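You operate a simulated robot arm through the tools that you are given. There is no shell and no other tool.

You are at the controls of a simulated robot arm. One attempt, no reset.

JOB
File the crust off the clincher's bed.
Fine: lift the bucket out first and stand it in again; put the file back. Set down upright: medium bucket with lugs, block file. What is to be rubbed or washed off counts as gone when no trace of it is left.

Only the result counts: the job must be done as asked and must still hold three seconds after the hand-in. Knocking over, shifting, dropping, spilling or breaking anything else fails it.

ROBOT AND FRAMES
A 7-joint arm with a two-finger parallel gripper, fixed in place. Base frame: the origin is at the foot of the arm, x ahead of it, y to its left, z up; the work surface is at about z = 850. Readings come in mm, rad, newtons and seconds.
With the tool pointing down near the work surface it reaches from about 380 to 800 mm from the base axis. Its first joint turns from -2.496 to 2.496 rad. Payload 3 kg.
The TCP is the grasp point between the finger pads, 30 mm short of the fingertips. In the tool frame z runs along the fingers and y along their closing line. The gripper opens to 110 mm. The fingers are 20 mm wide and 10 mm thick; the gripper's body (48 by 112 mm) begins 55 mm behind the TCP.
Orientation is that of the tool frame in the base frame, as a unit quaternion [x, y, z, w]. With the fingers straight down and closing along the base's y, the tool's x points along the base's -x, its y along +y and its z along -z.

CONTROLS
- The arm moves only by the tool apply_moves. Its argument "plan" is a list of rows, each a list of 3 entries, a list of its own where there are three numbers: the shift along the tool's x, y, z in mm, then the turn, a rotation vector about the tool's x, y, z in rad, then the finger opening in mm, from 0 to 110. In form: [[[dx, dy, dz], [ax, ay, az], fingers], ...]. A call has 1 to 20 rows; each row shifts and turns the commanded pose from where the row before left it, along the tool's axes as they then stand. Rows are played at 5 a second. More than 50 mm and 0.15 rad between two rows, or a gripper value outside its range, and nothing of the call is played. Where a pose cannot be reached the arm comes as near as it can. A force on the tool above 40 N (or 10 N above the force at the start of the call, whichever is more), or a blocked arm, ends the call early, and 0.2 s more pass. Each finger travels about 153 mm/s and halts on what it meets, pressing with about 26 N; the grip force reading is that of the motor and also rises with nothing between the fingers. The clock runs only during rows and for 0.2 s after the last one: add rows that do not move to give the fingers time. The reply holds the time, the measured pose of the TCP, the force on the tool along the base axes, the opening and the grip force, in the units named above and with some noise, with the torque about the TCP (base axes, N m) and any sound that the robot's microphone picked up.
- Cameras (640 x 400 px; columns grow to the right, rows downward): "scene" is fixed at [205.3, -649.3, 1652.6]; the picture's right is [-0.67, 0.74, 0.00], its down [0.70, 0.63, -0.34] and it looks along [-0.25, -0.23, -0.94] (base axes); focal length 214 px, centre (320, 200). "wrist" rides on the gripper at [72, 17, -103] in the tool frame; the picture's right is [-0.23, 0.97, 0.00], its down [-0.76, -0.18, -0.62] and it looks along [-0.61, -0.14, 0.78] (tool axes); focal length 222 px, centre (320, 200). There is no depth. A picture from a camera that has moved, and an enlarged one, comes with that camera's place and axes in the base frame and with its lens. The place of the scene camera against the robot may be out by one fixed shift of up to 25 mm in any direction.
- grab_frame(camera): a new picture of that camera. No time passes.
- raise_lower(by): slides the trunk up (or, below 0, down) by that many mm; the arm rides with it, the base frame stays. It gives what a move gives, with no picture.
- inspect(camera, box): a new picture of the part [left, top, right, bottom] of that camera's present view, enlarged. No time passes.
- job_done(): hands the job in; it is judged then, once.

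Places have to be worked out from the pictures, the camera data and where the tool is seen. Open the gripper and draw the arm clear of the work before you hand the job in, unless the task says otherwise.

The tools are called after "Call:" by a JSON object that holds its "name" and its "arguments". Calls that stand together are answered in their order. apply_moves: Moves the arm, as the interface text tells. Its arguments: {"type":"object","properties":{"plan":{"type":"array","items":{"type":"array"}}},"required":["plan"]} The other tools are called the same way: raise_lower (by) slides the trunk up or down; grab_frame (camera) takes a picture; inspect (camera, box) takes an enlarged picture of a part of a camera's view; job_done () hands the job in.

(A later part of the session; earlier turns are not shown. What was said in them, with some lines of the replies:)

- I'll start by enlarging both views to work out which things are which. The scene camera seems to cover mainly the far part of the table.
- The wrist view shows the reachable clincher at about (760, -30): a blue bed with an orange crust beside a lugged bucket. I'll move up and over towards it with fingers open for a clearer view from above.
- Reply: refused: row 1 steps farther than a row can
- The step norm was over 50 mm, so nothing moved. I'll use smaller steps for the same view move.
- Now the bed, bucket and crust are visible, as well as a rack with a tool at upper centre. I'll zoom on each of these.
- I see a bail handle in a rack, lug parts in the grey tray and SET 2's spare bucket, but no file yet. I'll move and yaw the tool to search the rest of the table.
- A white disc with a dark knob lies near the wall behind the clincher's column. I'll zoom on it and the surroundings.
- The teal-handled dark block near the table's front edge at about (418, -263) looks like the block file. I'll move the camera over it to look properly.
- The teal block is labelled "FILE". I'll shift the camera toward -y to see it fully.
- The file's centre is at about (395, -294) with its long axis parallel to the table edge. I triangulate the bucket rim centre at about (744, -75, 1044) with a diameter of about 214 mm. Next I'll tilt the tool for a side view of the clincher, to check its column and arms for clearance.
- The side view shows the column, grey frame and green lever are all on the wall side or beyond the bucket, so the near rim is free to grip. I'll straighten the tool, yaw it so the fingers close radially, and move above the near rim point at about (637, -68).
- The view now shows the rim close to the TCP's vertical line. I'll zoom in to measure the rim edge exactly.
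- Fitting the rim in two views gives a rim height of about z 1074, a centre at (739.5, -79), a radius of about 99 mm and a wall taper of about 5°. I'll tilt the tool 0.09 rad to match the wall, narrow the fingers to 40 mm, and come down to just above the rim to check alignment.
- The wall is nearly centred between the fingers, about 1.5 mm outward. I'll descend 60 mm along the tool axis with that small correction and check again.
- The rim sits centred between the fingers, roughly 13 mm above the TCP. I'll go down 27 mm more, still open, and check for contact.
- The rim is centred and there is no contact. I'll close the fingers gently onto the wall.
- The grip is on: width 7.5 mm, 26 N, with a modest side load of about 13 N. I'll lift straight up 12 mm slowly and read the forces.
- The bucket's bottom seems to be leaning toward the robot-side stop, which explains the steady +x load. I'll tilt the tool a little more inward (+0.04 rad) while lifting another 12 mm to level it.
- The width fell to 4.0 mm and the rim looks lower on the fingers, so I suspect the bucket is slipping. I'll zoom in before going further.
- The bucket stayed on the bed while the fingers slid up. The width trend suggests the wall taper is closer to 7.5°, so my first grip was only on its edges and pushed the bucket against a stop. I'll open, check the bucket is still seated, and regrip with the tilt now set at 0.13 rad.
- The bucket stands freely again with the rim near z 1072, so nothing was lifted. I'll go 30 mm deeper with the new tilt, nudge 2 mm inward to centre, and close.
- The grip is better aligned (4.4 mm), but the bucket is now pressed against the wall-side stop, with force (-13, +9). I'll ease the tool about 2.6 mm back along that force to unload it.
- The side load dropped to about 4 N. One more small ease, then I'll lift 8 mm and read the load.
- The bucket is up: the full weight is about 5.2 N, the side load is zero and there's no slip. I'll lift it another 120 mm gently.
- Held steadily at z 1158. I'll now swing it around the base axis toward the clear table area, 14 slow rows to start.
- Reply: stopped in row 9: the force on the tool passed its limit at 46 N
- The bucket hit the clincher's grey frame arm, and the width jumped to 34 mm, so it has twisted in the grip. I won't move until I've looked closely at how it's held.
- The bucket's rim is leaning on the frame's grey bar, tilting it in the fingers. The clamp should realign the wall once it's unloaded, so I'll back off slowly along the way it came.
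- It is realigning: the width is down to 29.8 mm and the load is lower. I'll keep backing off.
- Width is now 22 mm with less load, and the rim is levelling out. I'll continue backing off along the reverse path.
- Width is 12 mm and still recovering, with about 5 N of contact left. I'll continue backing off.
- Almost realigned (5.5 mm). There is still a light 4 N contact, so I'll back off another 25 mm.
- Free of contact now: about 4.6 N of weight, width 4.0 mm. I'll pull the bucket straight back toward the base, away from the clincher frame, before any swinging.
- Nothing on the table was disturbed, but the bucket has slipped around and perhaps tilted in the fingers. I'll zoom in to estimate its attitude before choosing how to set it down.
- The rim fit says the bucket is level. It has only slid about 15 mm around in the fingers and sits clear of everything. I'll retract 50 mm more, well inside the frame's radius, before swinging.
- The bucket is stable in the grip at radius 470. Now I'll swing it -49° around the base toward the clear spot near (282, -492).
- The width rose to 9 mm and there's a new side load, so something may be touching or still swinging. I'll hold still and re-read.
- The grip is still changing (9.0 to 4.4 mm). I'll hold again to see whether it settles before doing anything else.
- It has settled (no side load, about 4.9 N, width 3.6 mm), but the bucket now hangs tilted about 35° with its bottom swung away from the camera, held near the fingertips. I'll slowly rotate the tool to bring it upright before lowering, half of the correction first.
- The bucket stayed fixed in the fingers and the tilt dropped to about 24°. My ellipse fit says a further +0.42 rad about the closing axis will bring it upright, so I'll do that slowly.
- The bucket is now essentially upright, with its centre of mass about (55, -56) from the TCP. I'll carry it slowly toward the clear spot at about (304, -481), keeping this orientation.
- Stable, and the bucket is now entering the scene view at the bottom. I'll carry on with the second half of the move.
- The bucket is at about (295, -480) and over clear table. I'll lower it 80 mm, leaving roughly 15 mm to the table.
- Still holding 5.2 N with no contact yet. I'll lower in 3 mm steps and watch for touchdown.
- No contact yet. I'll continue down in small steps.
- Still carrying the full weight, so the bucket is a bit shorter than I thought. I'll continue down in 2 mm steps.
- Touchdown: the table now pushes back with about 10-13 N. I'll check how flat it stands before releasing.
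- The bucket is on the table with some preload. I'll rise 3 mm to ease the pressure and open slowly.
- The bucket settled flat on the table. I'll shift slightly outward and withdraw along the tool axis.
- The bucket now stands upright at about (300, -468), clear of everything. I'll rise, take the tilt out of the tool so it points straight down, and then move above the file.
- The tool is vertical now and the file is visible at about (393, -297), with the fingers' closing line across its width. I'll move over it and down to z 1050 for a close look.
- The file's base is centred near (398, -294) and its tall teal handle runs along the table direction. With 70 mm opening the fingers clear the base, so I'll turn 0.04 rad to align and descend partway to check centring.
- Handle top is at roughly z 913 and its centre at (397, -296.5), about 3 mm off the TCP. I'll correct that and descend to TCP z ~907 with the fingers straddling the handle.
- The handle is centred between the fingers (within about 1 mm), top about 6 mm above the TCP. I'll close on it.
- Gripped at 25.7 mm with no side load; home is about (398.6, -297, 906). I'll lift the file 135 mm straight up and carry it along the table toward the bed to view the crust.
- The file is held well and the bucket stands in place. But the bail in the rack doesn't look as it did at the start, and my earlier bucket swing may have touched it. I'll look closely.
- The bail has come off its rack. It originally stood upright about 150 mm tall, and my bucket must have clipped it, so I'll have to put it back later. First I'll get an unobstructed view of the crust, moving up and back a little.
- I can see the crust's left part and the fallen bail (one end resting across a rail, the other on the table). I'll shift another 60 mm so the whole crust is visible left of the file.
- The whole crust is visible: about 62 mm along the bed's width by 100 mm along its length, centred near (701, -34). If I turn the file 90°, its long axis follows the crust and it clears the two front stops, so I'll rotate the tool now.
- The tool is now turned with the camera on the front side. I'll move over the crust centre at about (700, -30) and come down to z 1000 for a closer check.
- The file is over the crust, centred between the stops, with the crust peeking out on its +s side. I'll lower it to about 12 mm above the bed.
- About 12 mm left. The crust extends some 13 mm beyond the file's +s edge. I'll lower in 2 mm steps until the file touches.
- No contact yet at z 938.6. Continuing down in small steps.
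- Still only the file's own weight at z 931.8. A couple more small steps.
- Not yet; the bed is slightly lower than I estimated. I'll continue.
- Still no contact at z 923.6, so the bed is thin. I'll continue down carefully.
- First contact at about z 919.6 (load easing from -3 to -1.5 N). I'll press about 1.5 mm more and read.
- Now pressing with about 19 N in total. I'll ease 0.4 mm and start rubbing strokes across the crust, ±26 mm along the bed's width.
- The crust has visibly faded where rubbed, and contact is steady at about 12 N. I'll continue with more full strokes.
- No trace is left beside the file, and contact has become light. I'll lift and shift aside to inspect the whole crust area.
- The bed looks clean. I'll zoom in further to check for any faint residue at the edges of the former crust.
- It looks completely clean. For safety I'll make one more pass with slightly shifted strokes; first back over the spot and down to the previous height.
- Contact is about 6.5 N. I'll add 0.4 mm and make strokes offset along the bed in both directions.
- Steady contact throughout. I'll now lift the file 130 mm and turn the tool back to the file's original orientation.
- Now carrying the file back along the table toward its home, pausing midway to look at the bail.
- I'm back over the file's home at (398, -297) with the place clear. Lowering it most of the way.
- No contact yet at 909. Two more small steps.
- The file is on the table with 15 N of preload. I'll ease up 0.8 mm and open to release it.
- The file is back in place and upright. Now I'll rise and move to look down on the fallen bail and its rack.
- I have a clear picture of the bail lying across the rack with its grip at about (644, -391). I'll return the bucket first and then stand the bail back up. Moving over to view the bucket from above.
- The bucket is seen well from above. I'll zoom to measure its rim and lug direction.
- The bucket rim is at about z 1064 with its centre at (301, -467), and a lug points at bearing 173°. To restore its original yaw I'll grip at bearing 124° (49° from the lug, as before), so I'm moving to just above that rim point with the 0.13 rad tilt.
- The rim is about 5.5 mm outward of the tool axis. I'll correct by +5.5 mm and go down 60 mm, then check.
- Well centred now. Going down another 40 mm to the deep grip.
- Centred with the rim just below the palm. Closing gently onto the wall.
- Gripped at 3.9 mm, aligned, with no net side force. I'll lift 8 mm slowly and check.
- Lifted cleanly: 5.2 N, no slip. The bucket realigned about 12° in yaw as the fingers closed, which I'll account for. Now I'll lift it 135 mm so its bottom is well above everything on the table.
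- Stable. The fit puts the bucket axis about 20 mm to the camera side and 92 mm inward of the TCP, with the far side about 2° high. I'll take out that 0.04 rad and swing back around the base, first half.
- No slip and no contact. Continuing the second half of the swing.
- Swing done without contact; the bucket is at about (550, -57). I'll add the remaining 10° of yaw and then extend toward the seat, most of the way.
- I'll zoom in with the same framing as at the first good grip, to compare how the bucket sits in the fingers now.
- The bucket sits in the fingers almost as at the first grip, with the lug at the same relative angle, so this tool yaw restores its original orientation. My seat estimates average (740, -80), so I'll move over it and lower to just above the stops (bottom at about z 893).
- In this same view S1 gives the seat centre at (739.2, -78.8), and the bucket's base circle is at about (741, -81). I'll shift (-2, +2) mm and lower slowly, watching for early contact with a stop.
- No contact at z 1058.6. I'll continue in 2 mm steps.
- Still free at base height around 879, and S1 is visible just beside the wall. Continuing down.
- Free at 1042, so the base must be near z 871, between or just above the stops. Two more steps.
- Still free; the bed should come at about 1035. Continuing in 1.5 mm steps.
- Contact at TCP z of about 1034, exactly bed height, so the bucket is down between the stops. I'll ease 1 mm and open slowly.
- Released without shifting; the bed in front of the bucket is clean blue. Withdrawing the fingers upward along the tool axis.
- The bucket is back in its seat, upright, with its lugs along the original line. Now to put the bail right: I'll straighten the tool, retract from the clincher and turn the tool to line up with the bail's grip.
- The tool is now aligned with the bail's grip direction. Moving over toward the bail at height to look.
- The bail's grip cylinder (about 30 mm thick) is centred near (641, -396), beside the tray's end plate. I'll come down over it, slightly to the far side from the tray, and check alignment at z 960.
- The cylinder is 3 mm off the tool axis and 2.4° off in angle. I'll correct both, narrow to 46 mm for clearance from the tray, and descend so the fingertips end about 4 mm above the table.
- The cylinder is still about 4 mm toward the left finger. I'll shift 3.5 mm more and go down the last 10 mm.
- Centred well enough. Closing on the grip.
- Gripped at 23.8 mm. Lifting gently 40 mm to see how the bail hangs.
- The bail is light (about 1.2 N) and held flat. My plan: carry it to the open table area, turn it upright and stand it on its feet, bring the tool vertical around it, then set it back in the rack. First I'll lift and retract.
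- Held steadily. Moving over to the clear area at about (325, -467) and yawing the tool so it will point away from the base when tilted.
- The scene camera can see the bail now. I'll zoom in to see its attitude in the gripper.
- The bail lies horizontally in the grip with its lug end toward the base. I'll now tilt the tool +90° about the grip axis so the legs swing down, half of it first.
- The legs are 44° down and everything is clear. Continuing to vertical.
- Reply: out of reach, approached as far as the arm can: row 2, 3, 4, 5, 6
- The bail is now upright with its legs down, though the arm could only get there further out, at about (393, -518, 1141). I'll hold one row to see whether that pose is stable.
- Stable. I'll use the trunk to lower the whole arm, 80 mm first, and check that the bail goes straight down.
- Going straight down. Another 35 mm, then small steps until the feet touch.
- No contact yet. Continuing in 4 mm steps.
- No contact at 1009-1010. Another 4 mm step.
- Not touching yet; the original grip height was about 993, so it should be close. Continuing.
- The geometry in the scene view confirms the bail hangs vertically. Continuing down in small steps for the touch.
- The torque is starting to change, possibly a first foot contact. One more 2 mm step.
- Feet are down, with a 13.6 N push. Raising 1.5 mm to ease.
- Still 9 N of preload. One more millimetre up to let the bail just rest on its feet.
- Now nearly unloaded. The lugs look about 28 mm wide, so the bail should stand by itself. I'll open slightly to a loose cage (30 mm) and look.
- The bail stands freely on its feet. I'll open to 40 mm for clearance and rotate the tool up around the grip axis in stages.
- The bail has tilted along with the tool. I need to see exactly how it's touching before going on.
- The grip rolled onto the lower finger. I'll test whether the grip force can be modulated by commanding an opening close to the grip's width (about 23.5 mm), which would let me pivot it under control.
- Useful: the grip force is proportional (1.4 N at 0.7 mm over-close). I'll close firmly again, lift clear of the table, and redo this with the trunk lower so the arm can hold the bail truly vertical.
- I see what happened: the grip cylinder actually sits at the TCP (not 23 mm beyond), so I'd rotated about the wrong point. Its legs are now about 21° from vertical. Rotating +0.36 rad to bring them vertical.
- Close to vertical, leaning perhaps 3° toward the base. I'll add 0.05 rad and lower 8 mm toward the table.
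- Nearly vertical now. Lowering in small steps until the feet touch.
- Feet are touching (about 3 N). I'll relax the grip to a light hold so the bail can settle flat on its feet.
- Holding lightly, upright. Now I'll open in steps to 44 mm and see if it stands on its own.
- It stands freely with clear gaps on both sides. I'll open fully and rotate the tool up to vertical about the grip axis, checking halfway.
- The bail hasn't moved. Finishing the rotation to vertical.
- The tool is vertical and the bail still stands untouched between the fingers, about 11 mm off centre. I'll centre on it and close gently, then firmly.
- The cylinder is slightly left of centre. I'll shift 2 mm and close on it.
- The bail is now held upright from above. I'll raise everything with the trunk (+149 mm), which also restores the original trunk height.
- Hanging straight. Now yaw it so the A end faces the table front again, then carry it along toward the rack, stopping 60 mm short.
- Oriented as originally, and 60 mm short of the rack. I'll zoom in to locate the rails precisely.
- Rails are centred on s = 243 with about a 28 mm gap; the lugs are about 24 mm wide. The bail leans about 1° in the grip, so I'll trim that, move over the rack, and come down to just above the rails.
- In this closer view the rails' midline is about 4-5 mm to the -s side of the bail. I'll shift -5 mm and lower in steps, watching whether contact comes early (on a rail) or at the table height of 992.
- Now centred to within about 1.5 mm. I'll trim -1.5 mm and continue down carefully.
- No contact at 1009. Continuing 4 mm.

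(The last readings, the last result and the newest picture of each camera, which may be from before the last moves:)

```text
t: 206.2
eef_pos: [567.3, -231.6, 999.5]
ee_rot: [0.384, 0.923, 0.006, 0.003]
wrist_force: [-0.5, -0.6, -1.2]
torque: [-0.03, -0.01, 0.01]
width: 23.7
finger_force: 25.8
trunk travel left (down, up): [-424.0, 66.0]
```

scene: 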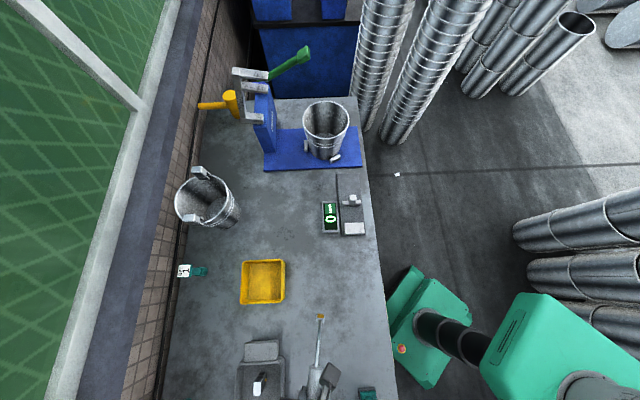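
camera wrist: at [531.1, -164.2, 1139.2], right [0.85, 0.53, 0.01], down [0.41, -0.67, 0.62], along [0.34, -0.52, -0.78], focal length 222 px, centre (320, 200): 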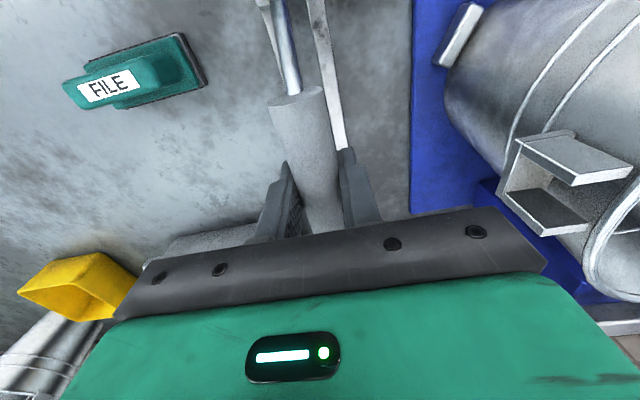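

At 999.5 and still free, so the feet are already down between the rails. A few more millimetres to the table.

Call:
{"name": "apply_moves", "arguments": {"plan": [[[0, 0, 2], [0, 0, 0], 0], [[0, 0, 2], [0, 0, 0], 0], [[0, 0, 0], [0, 0, 0], 0]]}}

Call:
{"name": "inspect", "arguments": {"camera": "wrist", "box": [220, 0, 420, 160]}}

```text
t: 206.9
eef_pos: [565.7, -232.2, 996.2]
ee_rot: [0.383, 0.924, 0.007, 0.003]
wrist_force: [0.7, 0.2, -1.5]
torque: [-0.01, -0.01, -0.03]
width: 23.4
finger_force: 25.7
trunk travel left (down, up): [-424.0, 66.0]
```

```text
2.50 times, centred on (320, 80) of wrist
camera zoom: at [526.8, -168.4, 1100.6], right [0.85, 0.53, 0.01], down [0.41, -0.67, 0.62], along [0.34, -0.52, -0.78], focal length 555 px, centre (320, 500)
```

zoom: 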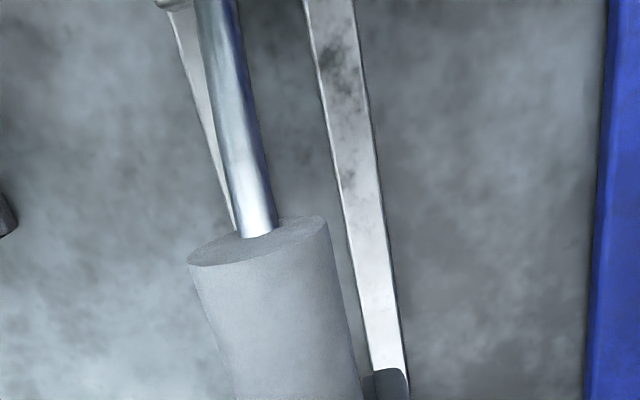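

Still clear on both sides. Small steps to touchdown.

Call:
{"name": "apply_moves", "arguments": {"plan": [[[0, 0, 1.5], [0, 0, 0], 0], [[0, 0, 1.5], [0, 0, 0], 0], [[0, 0, 0], [0, 0, 0], 0]]}}

```text
t: 207.8
eef_pos: [567.0, -230.2, 994.5]
ee_rot: [0.384, 0.923, 0.006, 0.003]
wrist_force: [1.1, 0.3, 7.0]
torque: [0.49, 0.48, 0.01]
width: 23.8
finger_force: 26.1
trunk travel left (down, up): [-424.0, 66.0]
```

Touchdown at table height, A foot first. I'll relax the grip gradually so it settles on both feet, then open.

Call:
{"name": "apply_moves", "arguments": {"plan": [[[0, 0, -0.5], [0, 0, 0], 12], [[0, 0, 0], [0, 0, 0], 20], [[0, 0, 0], [0, 0, 0], 22.5], [[0, 0, 0], [0, 0, 0], 23.5], [[0, 0, 0], [0, 0, 0], 25], [[0, 0, 0], [0, 0, 0], 28], [[0, 0, 0], [0, 0, 0], 36], [[0, 0, 0], [0, 0, 0], 36]]}}

Call:
{"name": "grab_frame", "arguments": {"camera": "wrist"}}

Call:
{"name": "inspect", "arguments": {"camera": "wrist", "box": [200, 0, 440, 230]}}

```text
t: 209.6
eef_pos: [566.4, -231.5, 994.3]
ee_rot: [0.384, 0.923, 0.007, 0.003]
wrist_force: [0.8, -0.9, 0.2]
torque: [-0.02, 0.03, 0.01]
width: 35.9
finger_force: 0.1
trunk travel left (down, up): [-424.0, 66.0]
```

```text
taken
camera wrist: at [526.8, -168.4, 1098.5], right [0.85, 0.53, 0.01], down [0.41, -0.67, 0.62], along [0.34, -0.52, -0.78], focal length 222 px, centre (320, 200)
```

wrist: 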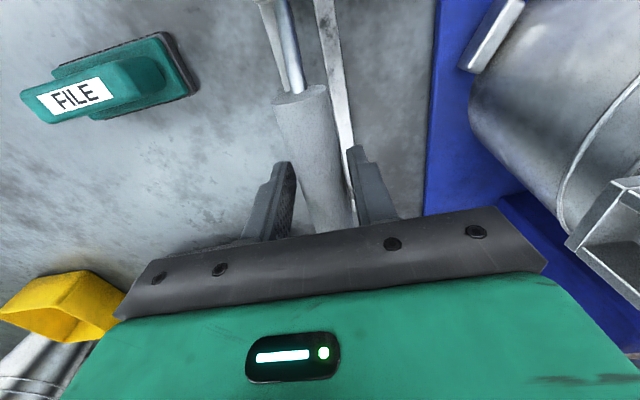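

```text
1.74 times, centred on (320, 115) of wrist
camera zoom: at [526.8, -168.4, 1098.5], right [0.85, 0.53, 0.01], down [0.41, -0.67, 0.62], along [0.34, -0.52, -0.78], focal length 386 px, centre (320, 348)
```

zoom: 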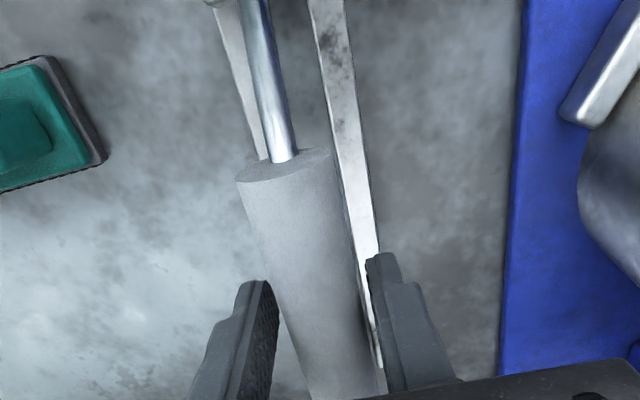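

It stands in the rack. Opening wider and rising straight up to leave it.

Call:
{"name": "apply_moves", "arguments": {"plan": [[[0, 0, 0], [0, 0, 0], 60], [[0, 0, 0], [0, 0, 0], 70], [[0, 0, -20], [0, 0, 0], 70], [[0, 0, -30], [0, 0, 0], 70], [[0, 0, -40], [0, 0, 0], 70], [[0, 0, -40], [0, 0, 0], 90], [[0, 0, -40], [0, 0, 0], 110], [[0, 0, -40], [0, 0, 0], 110], [[0, 0, 0], [0, 0, 0], 110]]}}

Call:
{"name": "grab_frame", "arguments": {"camera": "wrist"}}

Call:
{"name": "inspect", "arguments": {"camera": "wrist", "box": [180, 0, 480, 230]}}

```text
t: 211.6
eef_pos: [563.7, -233.9, 1206.1]
ee_rot: [0.383, 0.924, 0.007, 0.002]
wrist_force: [-0.7, 0.4, 0.3]
torque: [0.01, -0.03, 0.01]
width: 110.0
finger_force: 0.0
trunk travel left (down, up): [-424.0, 66.0]
```

```text
taken
camera wrist: at [523.6, -171.1, 1310.0], right [0.85, 0.53, 0.01], down [0.41, -0.67, 0.62], along [0.34, -0.52, -0.78], focal length 222 px, centre (320, 200)
```

wrist: 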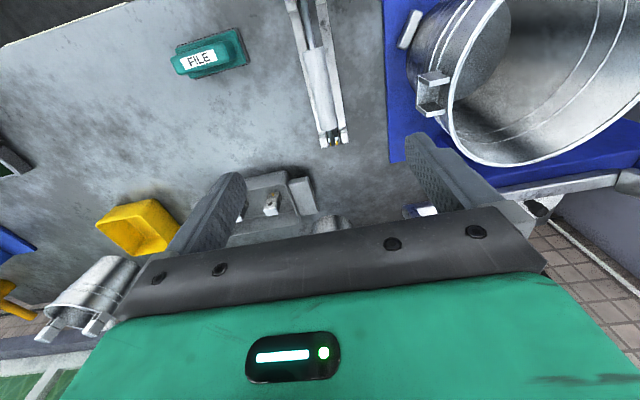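

```text
1.74 times, centred on (330, 115) of wrist
camera zoom: at [523.6, -171.1, 1310.0], right [0.85, 0.53, 0.01], down [0.41, -0.67, 0.62], along [0.34, -0.52, -0.78], focal length 386 px, centre (303, 348)
```

zoom: 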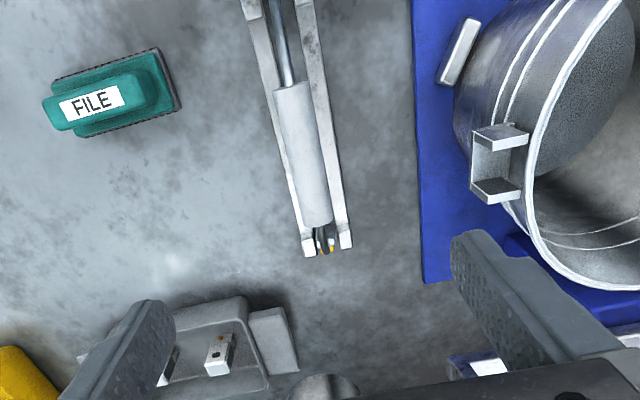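

The bail is standing in its rack just as at the start, with the pin ends at the rail ends. I'll go to the same viewpoint I used early on, to compare its position and check the rest of the scene.

Call:
{"name": "apply_moves", "arguments": {"plan": [[[0.3, -43, -13.3], [0.018, 0, 0], 110], [[0.3, -43, -13.3], [0, 0, 0], 110], [[0.3, -43, -13.3], [0, 0, 0], 110], [[0.3, -43, -13.3], [0, 0, 0], 110], [[0, 0, 0], [0, 0, -0.1429], 110], [[0, 0, 0], [0, 0, -0.1429], 110], [[0, 0, 0], [0, 0, -0.1429], 110], [[0, 0, 0], [0, 0, -0.1429], 110], [[0, 0, 0], [0, 0, -0.1429], 110], [[0, 0, 0], [0, 0, -0.1429], 110], [[0, 0, 0], [0, 0, -0.1429], 110], [[0, 0, 0], [0, 0, -0.1429], 110], [[0, 0, 0], [0, 0, -0.1429], 110], [[0, 0, 0], [0, 0, -0.1429], 110], [[0, 0, 0], [0, 0, -0.1429], 110], [[0, 0, 0], [0, 0, -0.1429], 110], [[0, 0, 0], [0, 0, -0.1429], 110], [[0, 0, 0], [0, 0, -0.1429], 110], [[0, 0, 0], [0, 0, -0.1429], 110], [[0, 0, 0], [0, 0, -0.1429], 110]]}}

Call:
{"name": "apply_moves", "arguments": {"plan": [[[0, 0, 0], [0, 0, 0], 110]]}}

Call:
{"name": "grab_frame", "arguments": {"camera": "wrist"}}

Call:
{"name": "inspect", "arguments": {"camera": "wrist", "box": [100, 40, 360, 250]}}

```text
t: 215.8
eef_pos: [441.9, -354.3, 1256.9]
ee_rot: [-0.683, 0.731, 0.0, -0.002]
wrist_force: [0.3, 0.0, 0.1]
torque: [0.03, 0.01, 0.04]
width: 109.9
finger_force: 0.0
trunk travel left (down, up): [-424.0, 66.0]
```

```text
t: 216.2
eef_pos: [442.2, -354.0, 1256.1]
ee_rot: [-0.682, 0.731, -0.001, -0.002]
wrist_force: [-0.7, 0.2, 0.6]
torque: [0.01, -0.01, -0.01]
width: 110.1
finger_force: 0.0
trunk travel left (down, up): [-424.0, 66.0]
```

```text
taken
camera wrist: at [420.6, -424.1, 1361.6], right [-0.96, 0.29, 0.0], down [0.23, 0.75, 0.62], along [0.18, 0.59, -0.78], focal length 222 px, centre (320, 200)
```

wrist: 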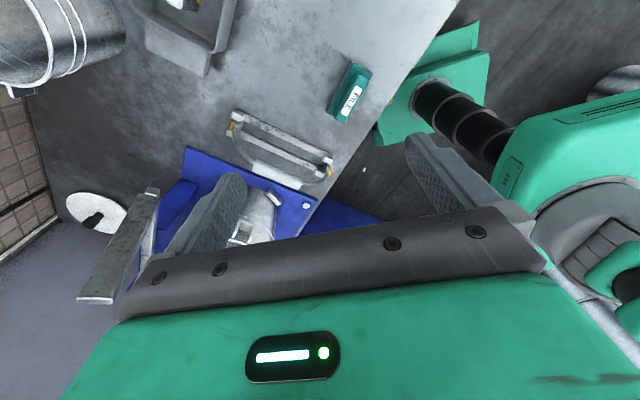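

```text
1.90 times, centred on (230, 145) of wrist
camera zoom: at [420.6, -424.1, 1361.6], right [-0.96, 0.29, 0.0], down [0.23, 0.75, 0.62], along [0.18, 0.59, -0.78], focal length 423 px, centre (491, 305)
```

zoom: 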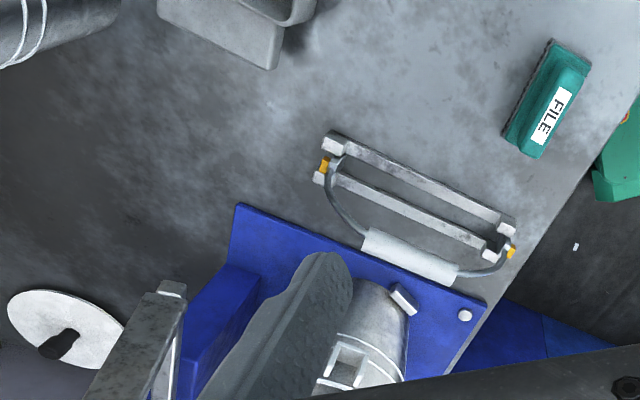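

Compared with the original view, the file, bucket, tray and disc are unchanged. The bail stands about 10 mm too far toward the table front, so I'll fix that by regripping it from above and shifting it 10 mm along the rails. First, back over it.

Call:
{"name": "apply_moves", "arguments": {"plan": [[[0, 0, 0], [0, 0, 0.1429], 110], [[0, 0, 0], [0, 0, 0.1429], 110], [[0, 0, 0], [0, 0, 0.1429], 110], [[0, 0, 0], [0, 0, 0.1429], 110], [[0, 0, 0], [0, 0, 0.1429], 110], [[0, 0, 0], [0, 0, 0.1429], 110], [[0, 0, 0], [0, 0, 0.1429], 110], [[0, 0, 0], [0, 0, 0.1429], 110], [[0, 0, 0], [0, 0, 0.1429], 110], [[0, 0, 0], [0, 0, 0.1429], 110], [[0, 0, 0], [0, 0, 0.1429], 110], [[0, 0, 0], [0, 0, 0.1429], 110], [[0, 0, 0], [0, 0, 0.1429], 110], [[0, 0, 0], [0, 0, 0.1429], 110], [[0, 0, 0], [0, 0, 0.1429], 110], [[0, 0, 0], [0, 0, 0.1429], 110], [[0, 43, 0], [0, 0, 0], 110], [[0, 43, 0], [0, 0, 0], 110], [[0, 43, 0], [0, 0, 0], 110], [[0, 43, 0], [0, 0, 0], 110]]}}

Call:
{"name": "apply_moves", "arguments": {"plan": [[[0, 0, 35], [0, 0, 0], 90], [[0, 0, 35], [0, 0, 0], 80], [[0, 0, 35], [0, 0, 0], 70], [[0, 0, 35], [0, 0, 0], 70], [[0, 0, 0], [0, 0, 0], 70]]}}

Call:
{"name": "grab_frame", "arguments": {"camera": "wrist"}}

Call:
{"name": "inspect", "arguments": {"camera": "wrist", "box": [200, 0, 440, 230]}}

```text
t: 220.3
eef_pos: [563.1, -232.3, 1256.1]
ee_rot: [0.383, 0.924, -0.003, -0.001]
wrist_force: [-0.6, 0.4, 0.3]
torque: [0.04, -0.04, 0.06]
width: 109.7
finger_force: 0.0
trunk travel left (down, up): [-424.0, 66.0]
```

```text
t: 221.6
eef_pos: [563.5, -233.5, 1115.9]
ee_rot: [0.383, 0.924, -0.002, 0.0]
wrist_force: [1.0, 0.1, 0.0]
torque: [-0.01, 0.01, 0.06]
width: 70.1
finger_force: 0.0
trunk travel left (down, up): [-424.0, 66.0]
```

```text
taken
camera wrist: at [525.1, -169.4, 1220.5], right [0.85, 0.53, 0.0], down [0.41, -0.66, 0.62], along [0.33, -0.53, -0.78], focal length 222 px, centre (320, 200)
```

wrist: 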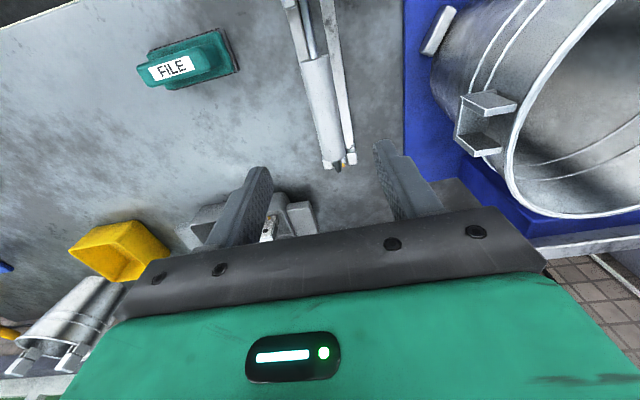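

```text
1.74 times, centred on (320, 115) of wrist
camera zoom: at [525.1, -169.4, 1220.5], right [0.85, 0.53, 0.0], down [0.41, -0.66, 0.62], along [0.33, -0.53, -0.78], focal length 386 px, centre (320, 348)
```

zoom: 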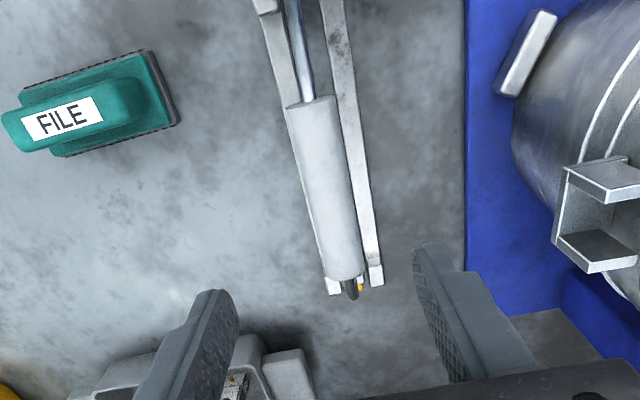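

The bail is 5 mm to the +s side of the tool axis. Correcting and descending around the grip with the fingers open.

Call:
{"name": "apply_moves", "arguments": {"plan": [[[0, 5.3, 0], [0, 0, 0], 64], [[0, 0, 35], [0, 0, 0], 64], [[0, 0, 35], [0, 0, 0], 64], [[0, 0, 30], [0, 0, 0], 60], [[0, 0, 0], [0, 0, 0], 60]]}}

Call:
{"name": "inspect", "arguments": {"camera": "wrist", "box": [200, 0, 440, 230]}}

```text
t: 222.8
eef_pos: [567.1, -229.6, 1015.5]
ee_rot: [0.384, 0.923, -0.001, -0.002]
wrist_force: [-0.8, 0.3, -0.1]
torque: [0.04, 0.02, -0.01]
width: 59.9
finger_force: 0.1
trunk travel left (down, up): [-424.0, 66.0]
```

```text
1.74 times, centred on (320, 115) of wrist
camera zoom: at [528.8, -165.8, 1120.3], right [0.85, 0.53, 0.0], down [0.41, -0.66, 0.62], along [0.33, -0.53, -0.78], focal length 386 px, centre (320, 348)
```

zoom: 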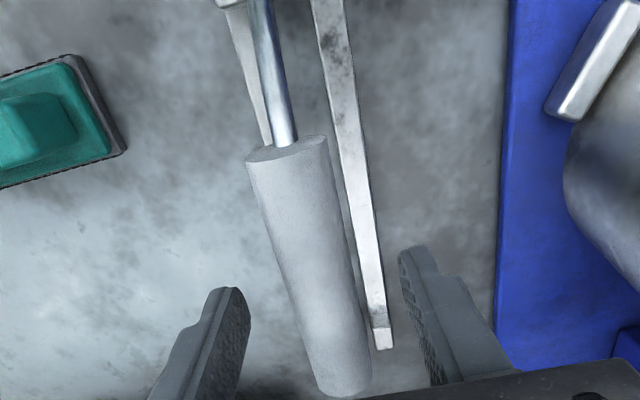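

Centred now. Down the last 21 mm and close gently.

Call:
{"name": "apply_moves", "arguments": {"plan": [[[0, 0, 12], [0, 0, 0], 60], [[0, 0, 9], [0, 0, 0], 60], [[0, 0, 0], [0, 0, 0], 40], [[0, 0, 0], [0, 0, 0], 30], [[0, 0, 0], [0, 0, 0], 26], [[0, 0, 0], [0, 0, 0], 23], [[0, 0, 0], [0, 0, 0], 15], [[0, 0, 0], [0, 0, 0], 5], [[0, 0, 0], [0, 0, 0], 5]]}}

Call:
{"name": "inspect", "arguments": {"camera": "wrist", "box": [200, 0, 440, 230]}}

```text
t: 224.8
eef_pos: [567.5, -230.2, 996.5]
ee_rot: [0.383, 0.924, 0.0, 0.0]
wrist_force: [-0.8, 0.7, -0.7]
torque: [0.09, 0.01, 0.0]
width: 23.6
finger_force: 26.1
trunk travel left (down, up): [-424.0, 66.0]
```

```text
1.74 times, centred on (320, 115) of wrist
camera zoom: at [528.5, -165.7, 1099.6], right [0.85, 0.53, 0.0], down [0.41, -0.66, 0.62], along [0.33, -0.53, -0.78], focal length 386 px, centre (320, 348)
```

zoom: 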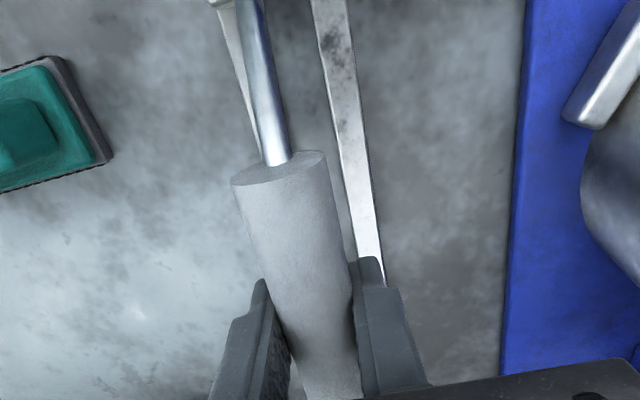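

Gripped squarely. Lift 4 mm, shift 10 mm toward the wall along the rails, and lower again.

Call:
{"name": "apply_moves", "arguments": {"plan": [[[0, 0, -2], [0, 0, 0], 5], [[0, 0, -2], [0, 0, 0], 5], [[0, 0, 0], [0, 0, 0], 5], [[-3.3, -0.2, 0], [0, 0, 0], 5], [[-3.3, -0.2, 0], [0, 0, 0], 5], [[-3.4, -0.2, 0], [0, 0, 0], 5], [[0, 0, 0], [0, 0, 0], 5]]}}

```text
t: 226.3
eef_pos: [573.8, -237.4, 999.1]
ee_rot: [0.383, 0.924, -0.002, -0.001]
wrist_force: [0.5, 0.1, -0.6]
torque: [0.04, -0.1, 0.11]
width: 23.8
finger_force: 26.6
trunk travel left (down, up): [-424.0, 66.0]
```

Call:
{"name": "apply_moves", "arguments": {"plan": [[[0, 0, 1.5], [0, 0, 0], 5], [[0, 0, 1.5], [0, 0, 0], 5], [[0, 0, 0], [0, 0, 0], 5]]}}

```text
t: 227.2
eef_pos: [573.3, -237.7, 995.6]
ee_rot: [0.384, 0.924, -0.002, 0.0]
wrist_force: [0.6, -0.3, -0.3]
torque: [0.08, -0.04, 0.02]
width: 23.6
finger_force: 25.5
trunk travel left (down, up): [-424.0, 66.0]
```

Almost down. One more millimetre, then relax the grip and open.

Call:
{"name": "apply_moves", "arguments": {"plan": [[[0, 0, 1], [0, 0, 0], 5], [[0, 0, 0], [0, 0, 0], 15], [[0, 0, 0], [0, 0, 0], 21], [[0, 0, 0], [0, 0, 0], 23], [[0, 0, 0], [0, 0, 0], 24], [[0, 0, 0], [0, 0, 0], 27], [[0, 0, 0], [0, 0, 0], 34], [[0, 0, 0], [0, 0, 0], 50], [[0, 0, 0], [0, 0, 0], 64], [[0, 0, 0], [0, 0, 0], 64]]}}

Call:
{"name": "inspect", "arguments": {"camera": "wrist", "box": [200, 0, 440, 230]}}

```text
t: 229.3
eef_pos: [572.8, -237.3, 996.4]
ee_rot: [0.384, 0.924, -0.001, -0.002]
wrist_force: [0.7, -0.3, -0.2]
torque: [0.01, 0.01, 0.02]
width: 63.8
finger_force: 0.1
trunk travel left (down, up): [-424.0, 66.0]
```

```text
1.74 times, centred on (320, 115) of wrist
camera zoom: at [535.2, -173.1, 1099.8], right [0.85, 0.53, 0.0], down [0.41, -0.66, 0.62], along [0.33, -0.53, -0.78], focal length 386 px, centre (320, 348)
```

zoom: 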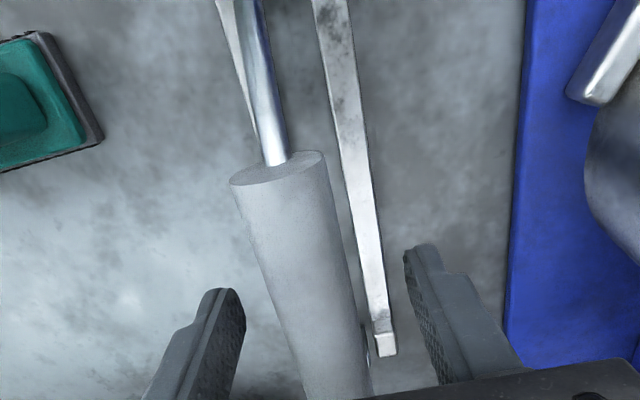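

It stands freely. Rising straight up, then back to the comparison viewpoint.

Call:
{"name": "apply_moves", "arguments": {"plan": [[[0, 0, -20], [0, 0, 0], 64], [[0, 0, -35], [0, 0, 0], 64], [[0, 0, -45], [0, 0, 0], 80], [[0, 0, -45], [0, 0, 0], 110], [[0, 0, -45], [0, 0, 0], 110], [[0, 0, -45], [0, 0, 0], 110], [[0, 0, -26], [0, 0, 0], 110], [[0, 0, 0], [0, 0, 0], 110]]}}

Call:
{"name": "grab_frame", "arguments": {"camera": "wrist"}}

```text
t: 231.2
eef_pos: [572.8, -236.1, 1256.7]
ee_rot: [0.384, 0.924, -0.001, -0.001]
wrist_force: [0.0, -0.1, 0.1]
torque: [-0.02, -0.04, 0.0]
width: 110.1
finger_force: 0.1
trunk travel left (down, up): [-424.0, 66.0]
```

```text
taken
camera wrist: at [535.4, -171.3, 1360.8], right [0.85, 0.53, 0.0], down [0.41, -0.66, 0.62], along [0.33, -0.53, -0.78], focal length 222 px, centre (320, 200)
```

wrist: 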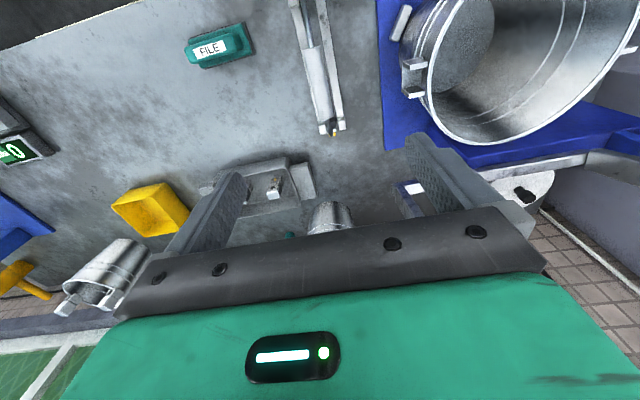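

Moving to the comparison viewpoint once more.

Call:
{"name": "apply_moves", "arguments": {"plan": [[[2.2, -44.1, 0], [0, 0, 0], 110], [[2.2, -44.1, 0], [0, 0, 0], 110], [[2.2, -44.1, 0], [0, 0, 0], 110], [[2.2, -44.1, 0], [0, 0, 0], 110], [[0, 0, 0], [0, 0, -0.1429], 110], [[0, 0, 0], [0, 0, -0.1429], 110], [[0, 0, 0], [0, 0, -0.1429], 110], [[0, 0, 0], [0, 0, -0.1429], 110], [[0, 0, 0], [0, 0, -0.1429], 110], [[0, 0, 0], [0, 0, -0.1429], 110], [[0, 0, 0], [0, 0, -0.1429], 110], [[0, 0, 0], [0, 0, -0.1429], 110], [[0, 0, 0], [0, 0, -0.1429], 110], [[0, 0, 0], [0, 0, -0.1429], 110], [[0, 0, 0], [0, 0, -0.1429], 110], [[0, 0, 0], [0, 0, -0.1429], 110], [[0, 0, 0], [0, 0, -0.1429], 110], [[0, 0, 0], [0, 0, -0.1429], 110], [[0, 0, 0], [0, 0, -0.1429], 110], [[0, 0, 0], [0, 0, -0.1429], 110]]}}

Call:
{"name": "apply_moves", "arguments": {"plan": [[[0, 0, 0], [0, 0, 0], 110]]}}

Call:
{"name": "inspect", "arguments": {"camera": "wrist", "box": [100, 40, 360, 250]}}

Call:
{"name": "inspect", "arguments": {"camera": "wrist", "box": [240, 0, 440, 160]}}

```text
t: 235.3
eef_pos: [442.2, -354.7, 1256.4]
ee_rot: [-0.683, 0.731, 0.0, -0.002]
wrist_force: [0.5, 0.1, 0.3]
torque: [0.0, 0.0, 0.04]
width: 109.9
finger_force: 0.0
trunk travel left (down, up): [-424.0, 66.0]
```

```text
t: 235.8
eef_pos: [443.7, -355.1, 1257.1]
ee_rot: [-0.682, 0.732, -0.001, -0.001]
wrist_force: [0.4, -0.2, -0.9]
torque: [0.0, 0.02, -0.01]
width: 110.2
finger_force: 0.0
trunk travel left (down, up): [-424.0, 66.0]
```

```text
1.90 times, centred on (230, 145) of wrist
camera zoom: at [421.8, -425.1, 1361.6], right [-0.96, 0.29, 0.0], down [0.23, 0.75, 0.62], along [0.18, 0.59, -0.78], focal length 423 px, centre (491, 305)
```

zoom: 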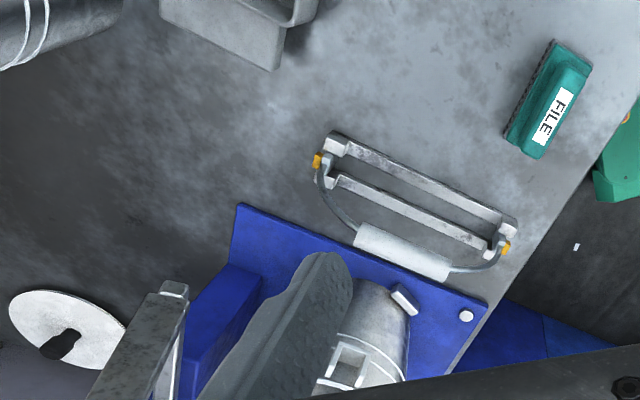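

```text
2.50 times, centred on (340, 80) of wrist
camera zoom: at [421.8, -425.1, 1361.6], right [-0.96, 0.29, 0.0], down [0.23, 0.75, 0.62], along [0.18, 0.59, -0.78], focal length 555 px, centre (270, 500)
```

zoom: 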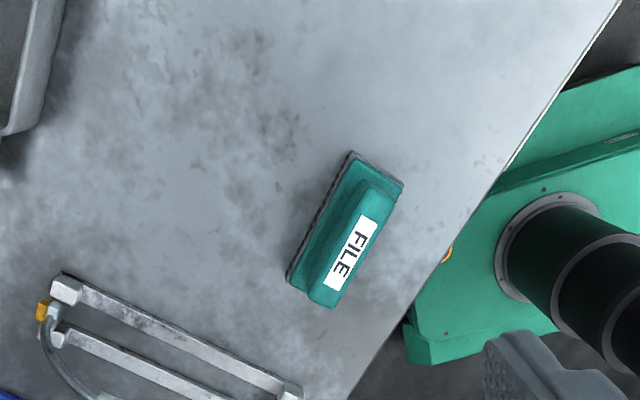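

The bail now matches the original view to within about a millimetre, and the file matches too. Last check: I'll return to the early overhead view of the clincher to confirm the bucket and the bed.

Call:
{"name": "apply_moves", "arguments": {"plan": [[[0, 0, 0], [0, 0, 0.15], 110], [[0, 0, 0], [0, 0, 0.15], 110], [[0, 0, 0], [0, 0, 0.15], 110], [[0, 0, 0], [0, 0, 0.15], 110], [[0, 0, 0], [0, 0, 0.15], 110], [[0, 0, 0], [0, 0, 0.15], 110], [[0, 0, 0], [0, 0, 0.15], 110], [[0, 0, 0], [0, 0, 0.15], 110], [[0, 0, 0], [0, 0, 0.15], 110], [[0, 0, 0], [0, 0, 0.15], 110], [[-21.2, 42.2, 0], [0, 0, 0], 110], [[-21.2, 42.2, 0], [0, 0, 0], 110], [[-21.2, 42.2, 0], [0, 0, 0], 110], [[-21.2, 42.2, 0], [0, 0, 0], 110], [[-21.2, 42.2, 0], [0, 0, 0], 110], [[-21.2, 42.2, 0], [0, 0, 0], 110], [[-21.2, 42.2, 0], [0, 0, 0], 110], [[0, 0, 0], [0, 0, 0], 110]]}}

Call:
{"name": "grab_frame", "arguments": {"camera": "wrist"}}

Call:
{"name": "inspect", "arguments": {"camera": "wrist", "box": [220, 30, 440, 250]}}

Call:
{"name": "inspect", "arguments": {"camera": "wrist", "box": [280, 60, 420, 160]}}

```text
t: 239.6
eef_pos: [591.2, -59.0, 1256.0]
ee_rot: [0.0, 1.0, -0.001, -0.001]
wrist_force: [0.4, 0.0, 0.3]
torque: [-0.03, 0.03, -0.01]
width: 110.1
finger_force: 0.0
trunk travel left (down, up): [-424.0, 66.0]
```

```text
taken
camera wrist: at [519.6, -41.3, 1360.8], right [0.23, 0.97, 0.0], down [0.76, -0.18, 0.62], along [0.6, -0.14, -0.78], focal length 222 px, centre (320, 200)
```

wrist: 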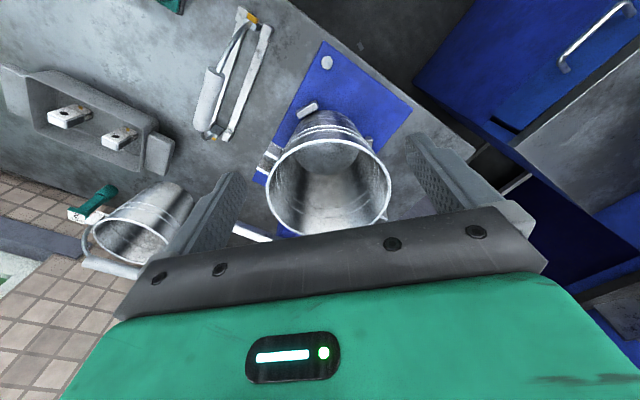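

```text
1.82 times, centred on (330, 140) of wrist
camera zoom: at [519.6, -41.3, 1360.8], right [0.23, 0.97, 0.0], down [0.76, -0.18, 0.62], along [0.6, -0.14, -0.78], focal length 404 px, centre (302, 309)
```

zoom: 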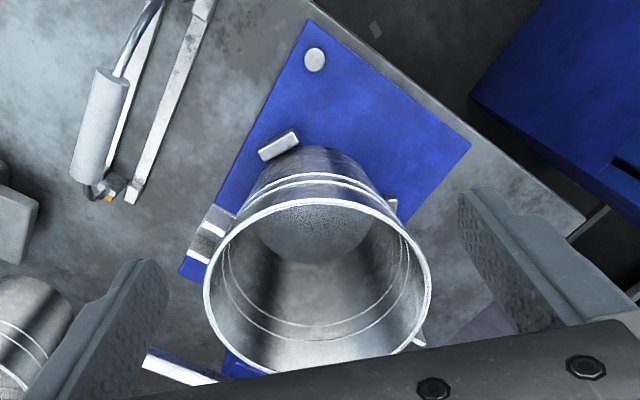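

```text
4.00 times, centred on (350, 110) of wrist
camera zoom: at [519.6, -41.3, 1360.8], right [0.23, 0.97, 0.0], down [0.76, -0.18, 0.62], along [0.6, -0.14, -0.78], focal length 888 px, centre (200, 560)
```

zoom: 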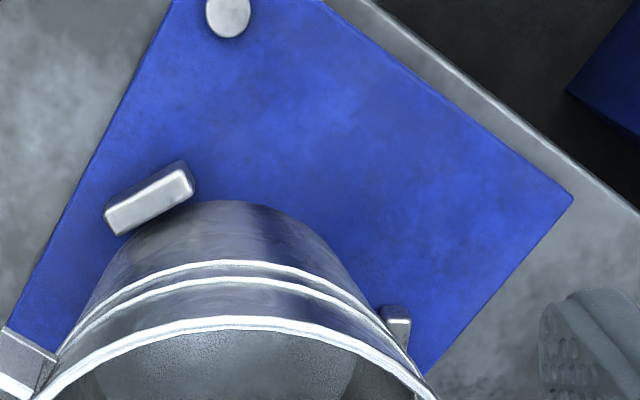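

Everything matches the start view: bucket seated upright between the stops, lugs as before, bed clean, bail and tray in place. I'll draw the open hand back a bit further and take a final scene picture.

Call:
{"name": "apply_moves", "arguments": {"plan": [[[40, 0, -10], [0, 0, 0], 110], [[40, 0, -10], [0, 0, 0], 110], [[30, 0, 0], [0, 0, 0], 110], [[0, 0, 0], [0, 0, 0], 110], [[0, 0, 0], [0, 0, 0], 110]]}}

Call:
{"name": "grab_frame", "arguments": {"camera": "scene"}}

Call:
{"name": "grab_frame", "arguments": {"camera": "wrist"}}

```text
t: 240.8
eef_pos: [481.7, -58.2, 1274.8]
ee_rot: [-0.001, 1.0, -0.002, -0.001]
wrist_force: [-0.1, 0.4, -0.2]
torque: [0.0, 0.04, -0.05]
width: 109.9
finger_force: 0.0
trunk travel left (down, up): [-424.0, 66.0]
```

```text
taken
```

scene: 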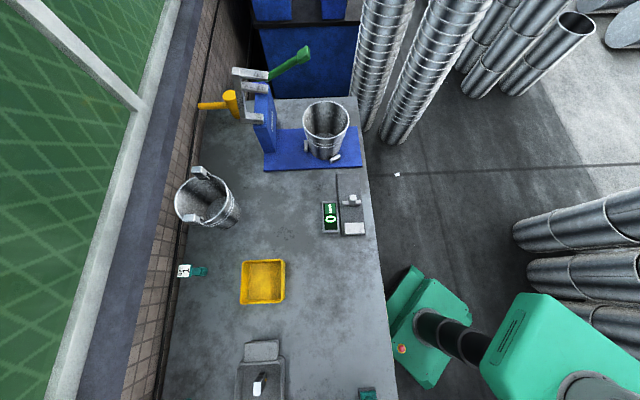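

```text
taken
camera wrist: at [409.5, -41.0, 1379.6], right [0.23, 0.97, 0.0], down [0.76, -0.17, 0.62], along [0.61, -0.14, -0.78], focal length 222 px, centre (320, 200)
```

wrist: 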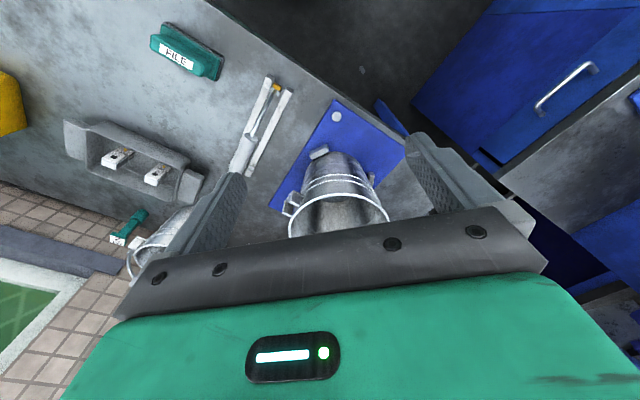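

The scene matches the start, with the crust gone, the bucket and file back upright in their places, the bail standing in its rack and the open gripper clear. Handing in now.

Call:
{"name": "job_done", "arguments": {}}

```text
The job is handed in.
```

The crust is filed off the clincher's bed. The bucket is back in its seat and the file is back in its place, both upright. I knocked over the bail (the bucket handle in its rack) along the way, and I stood it up again before handing in.

- **Crust:** I filed until the bed showed no trace, even zoomed in, then made one more pass over a slightly wider area.
- **Bucket:** It stands between the stops on the bed, with its lugs facing as they did at the start.
- **File:** It matches its starting position in the same camera view.
- **Bail:** While I was carrying the bucket out, it first struck the clincher's grey frame. On the way to the set-down spot it knocked the bail out of its rack. I picked the bail up, turned it the right way round and put it back. In the same view as at the start, it sits within about a millimetre of where it was.
- **Clincher:** I saw no sign that the frame moved when the bucket hit it.

If knocking something over counts against the job even when it has been put right, the bail is where this one could fail. I handed in with the gripper open and the arm clear of the work.
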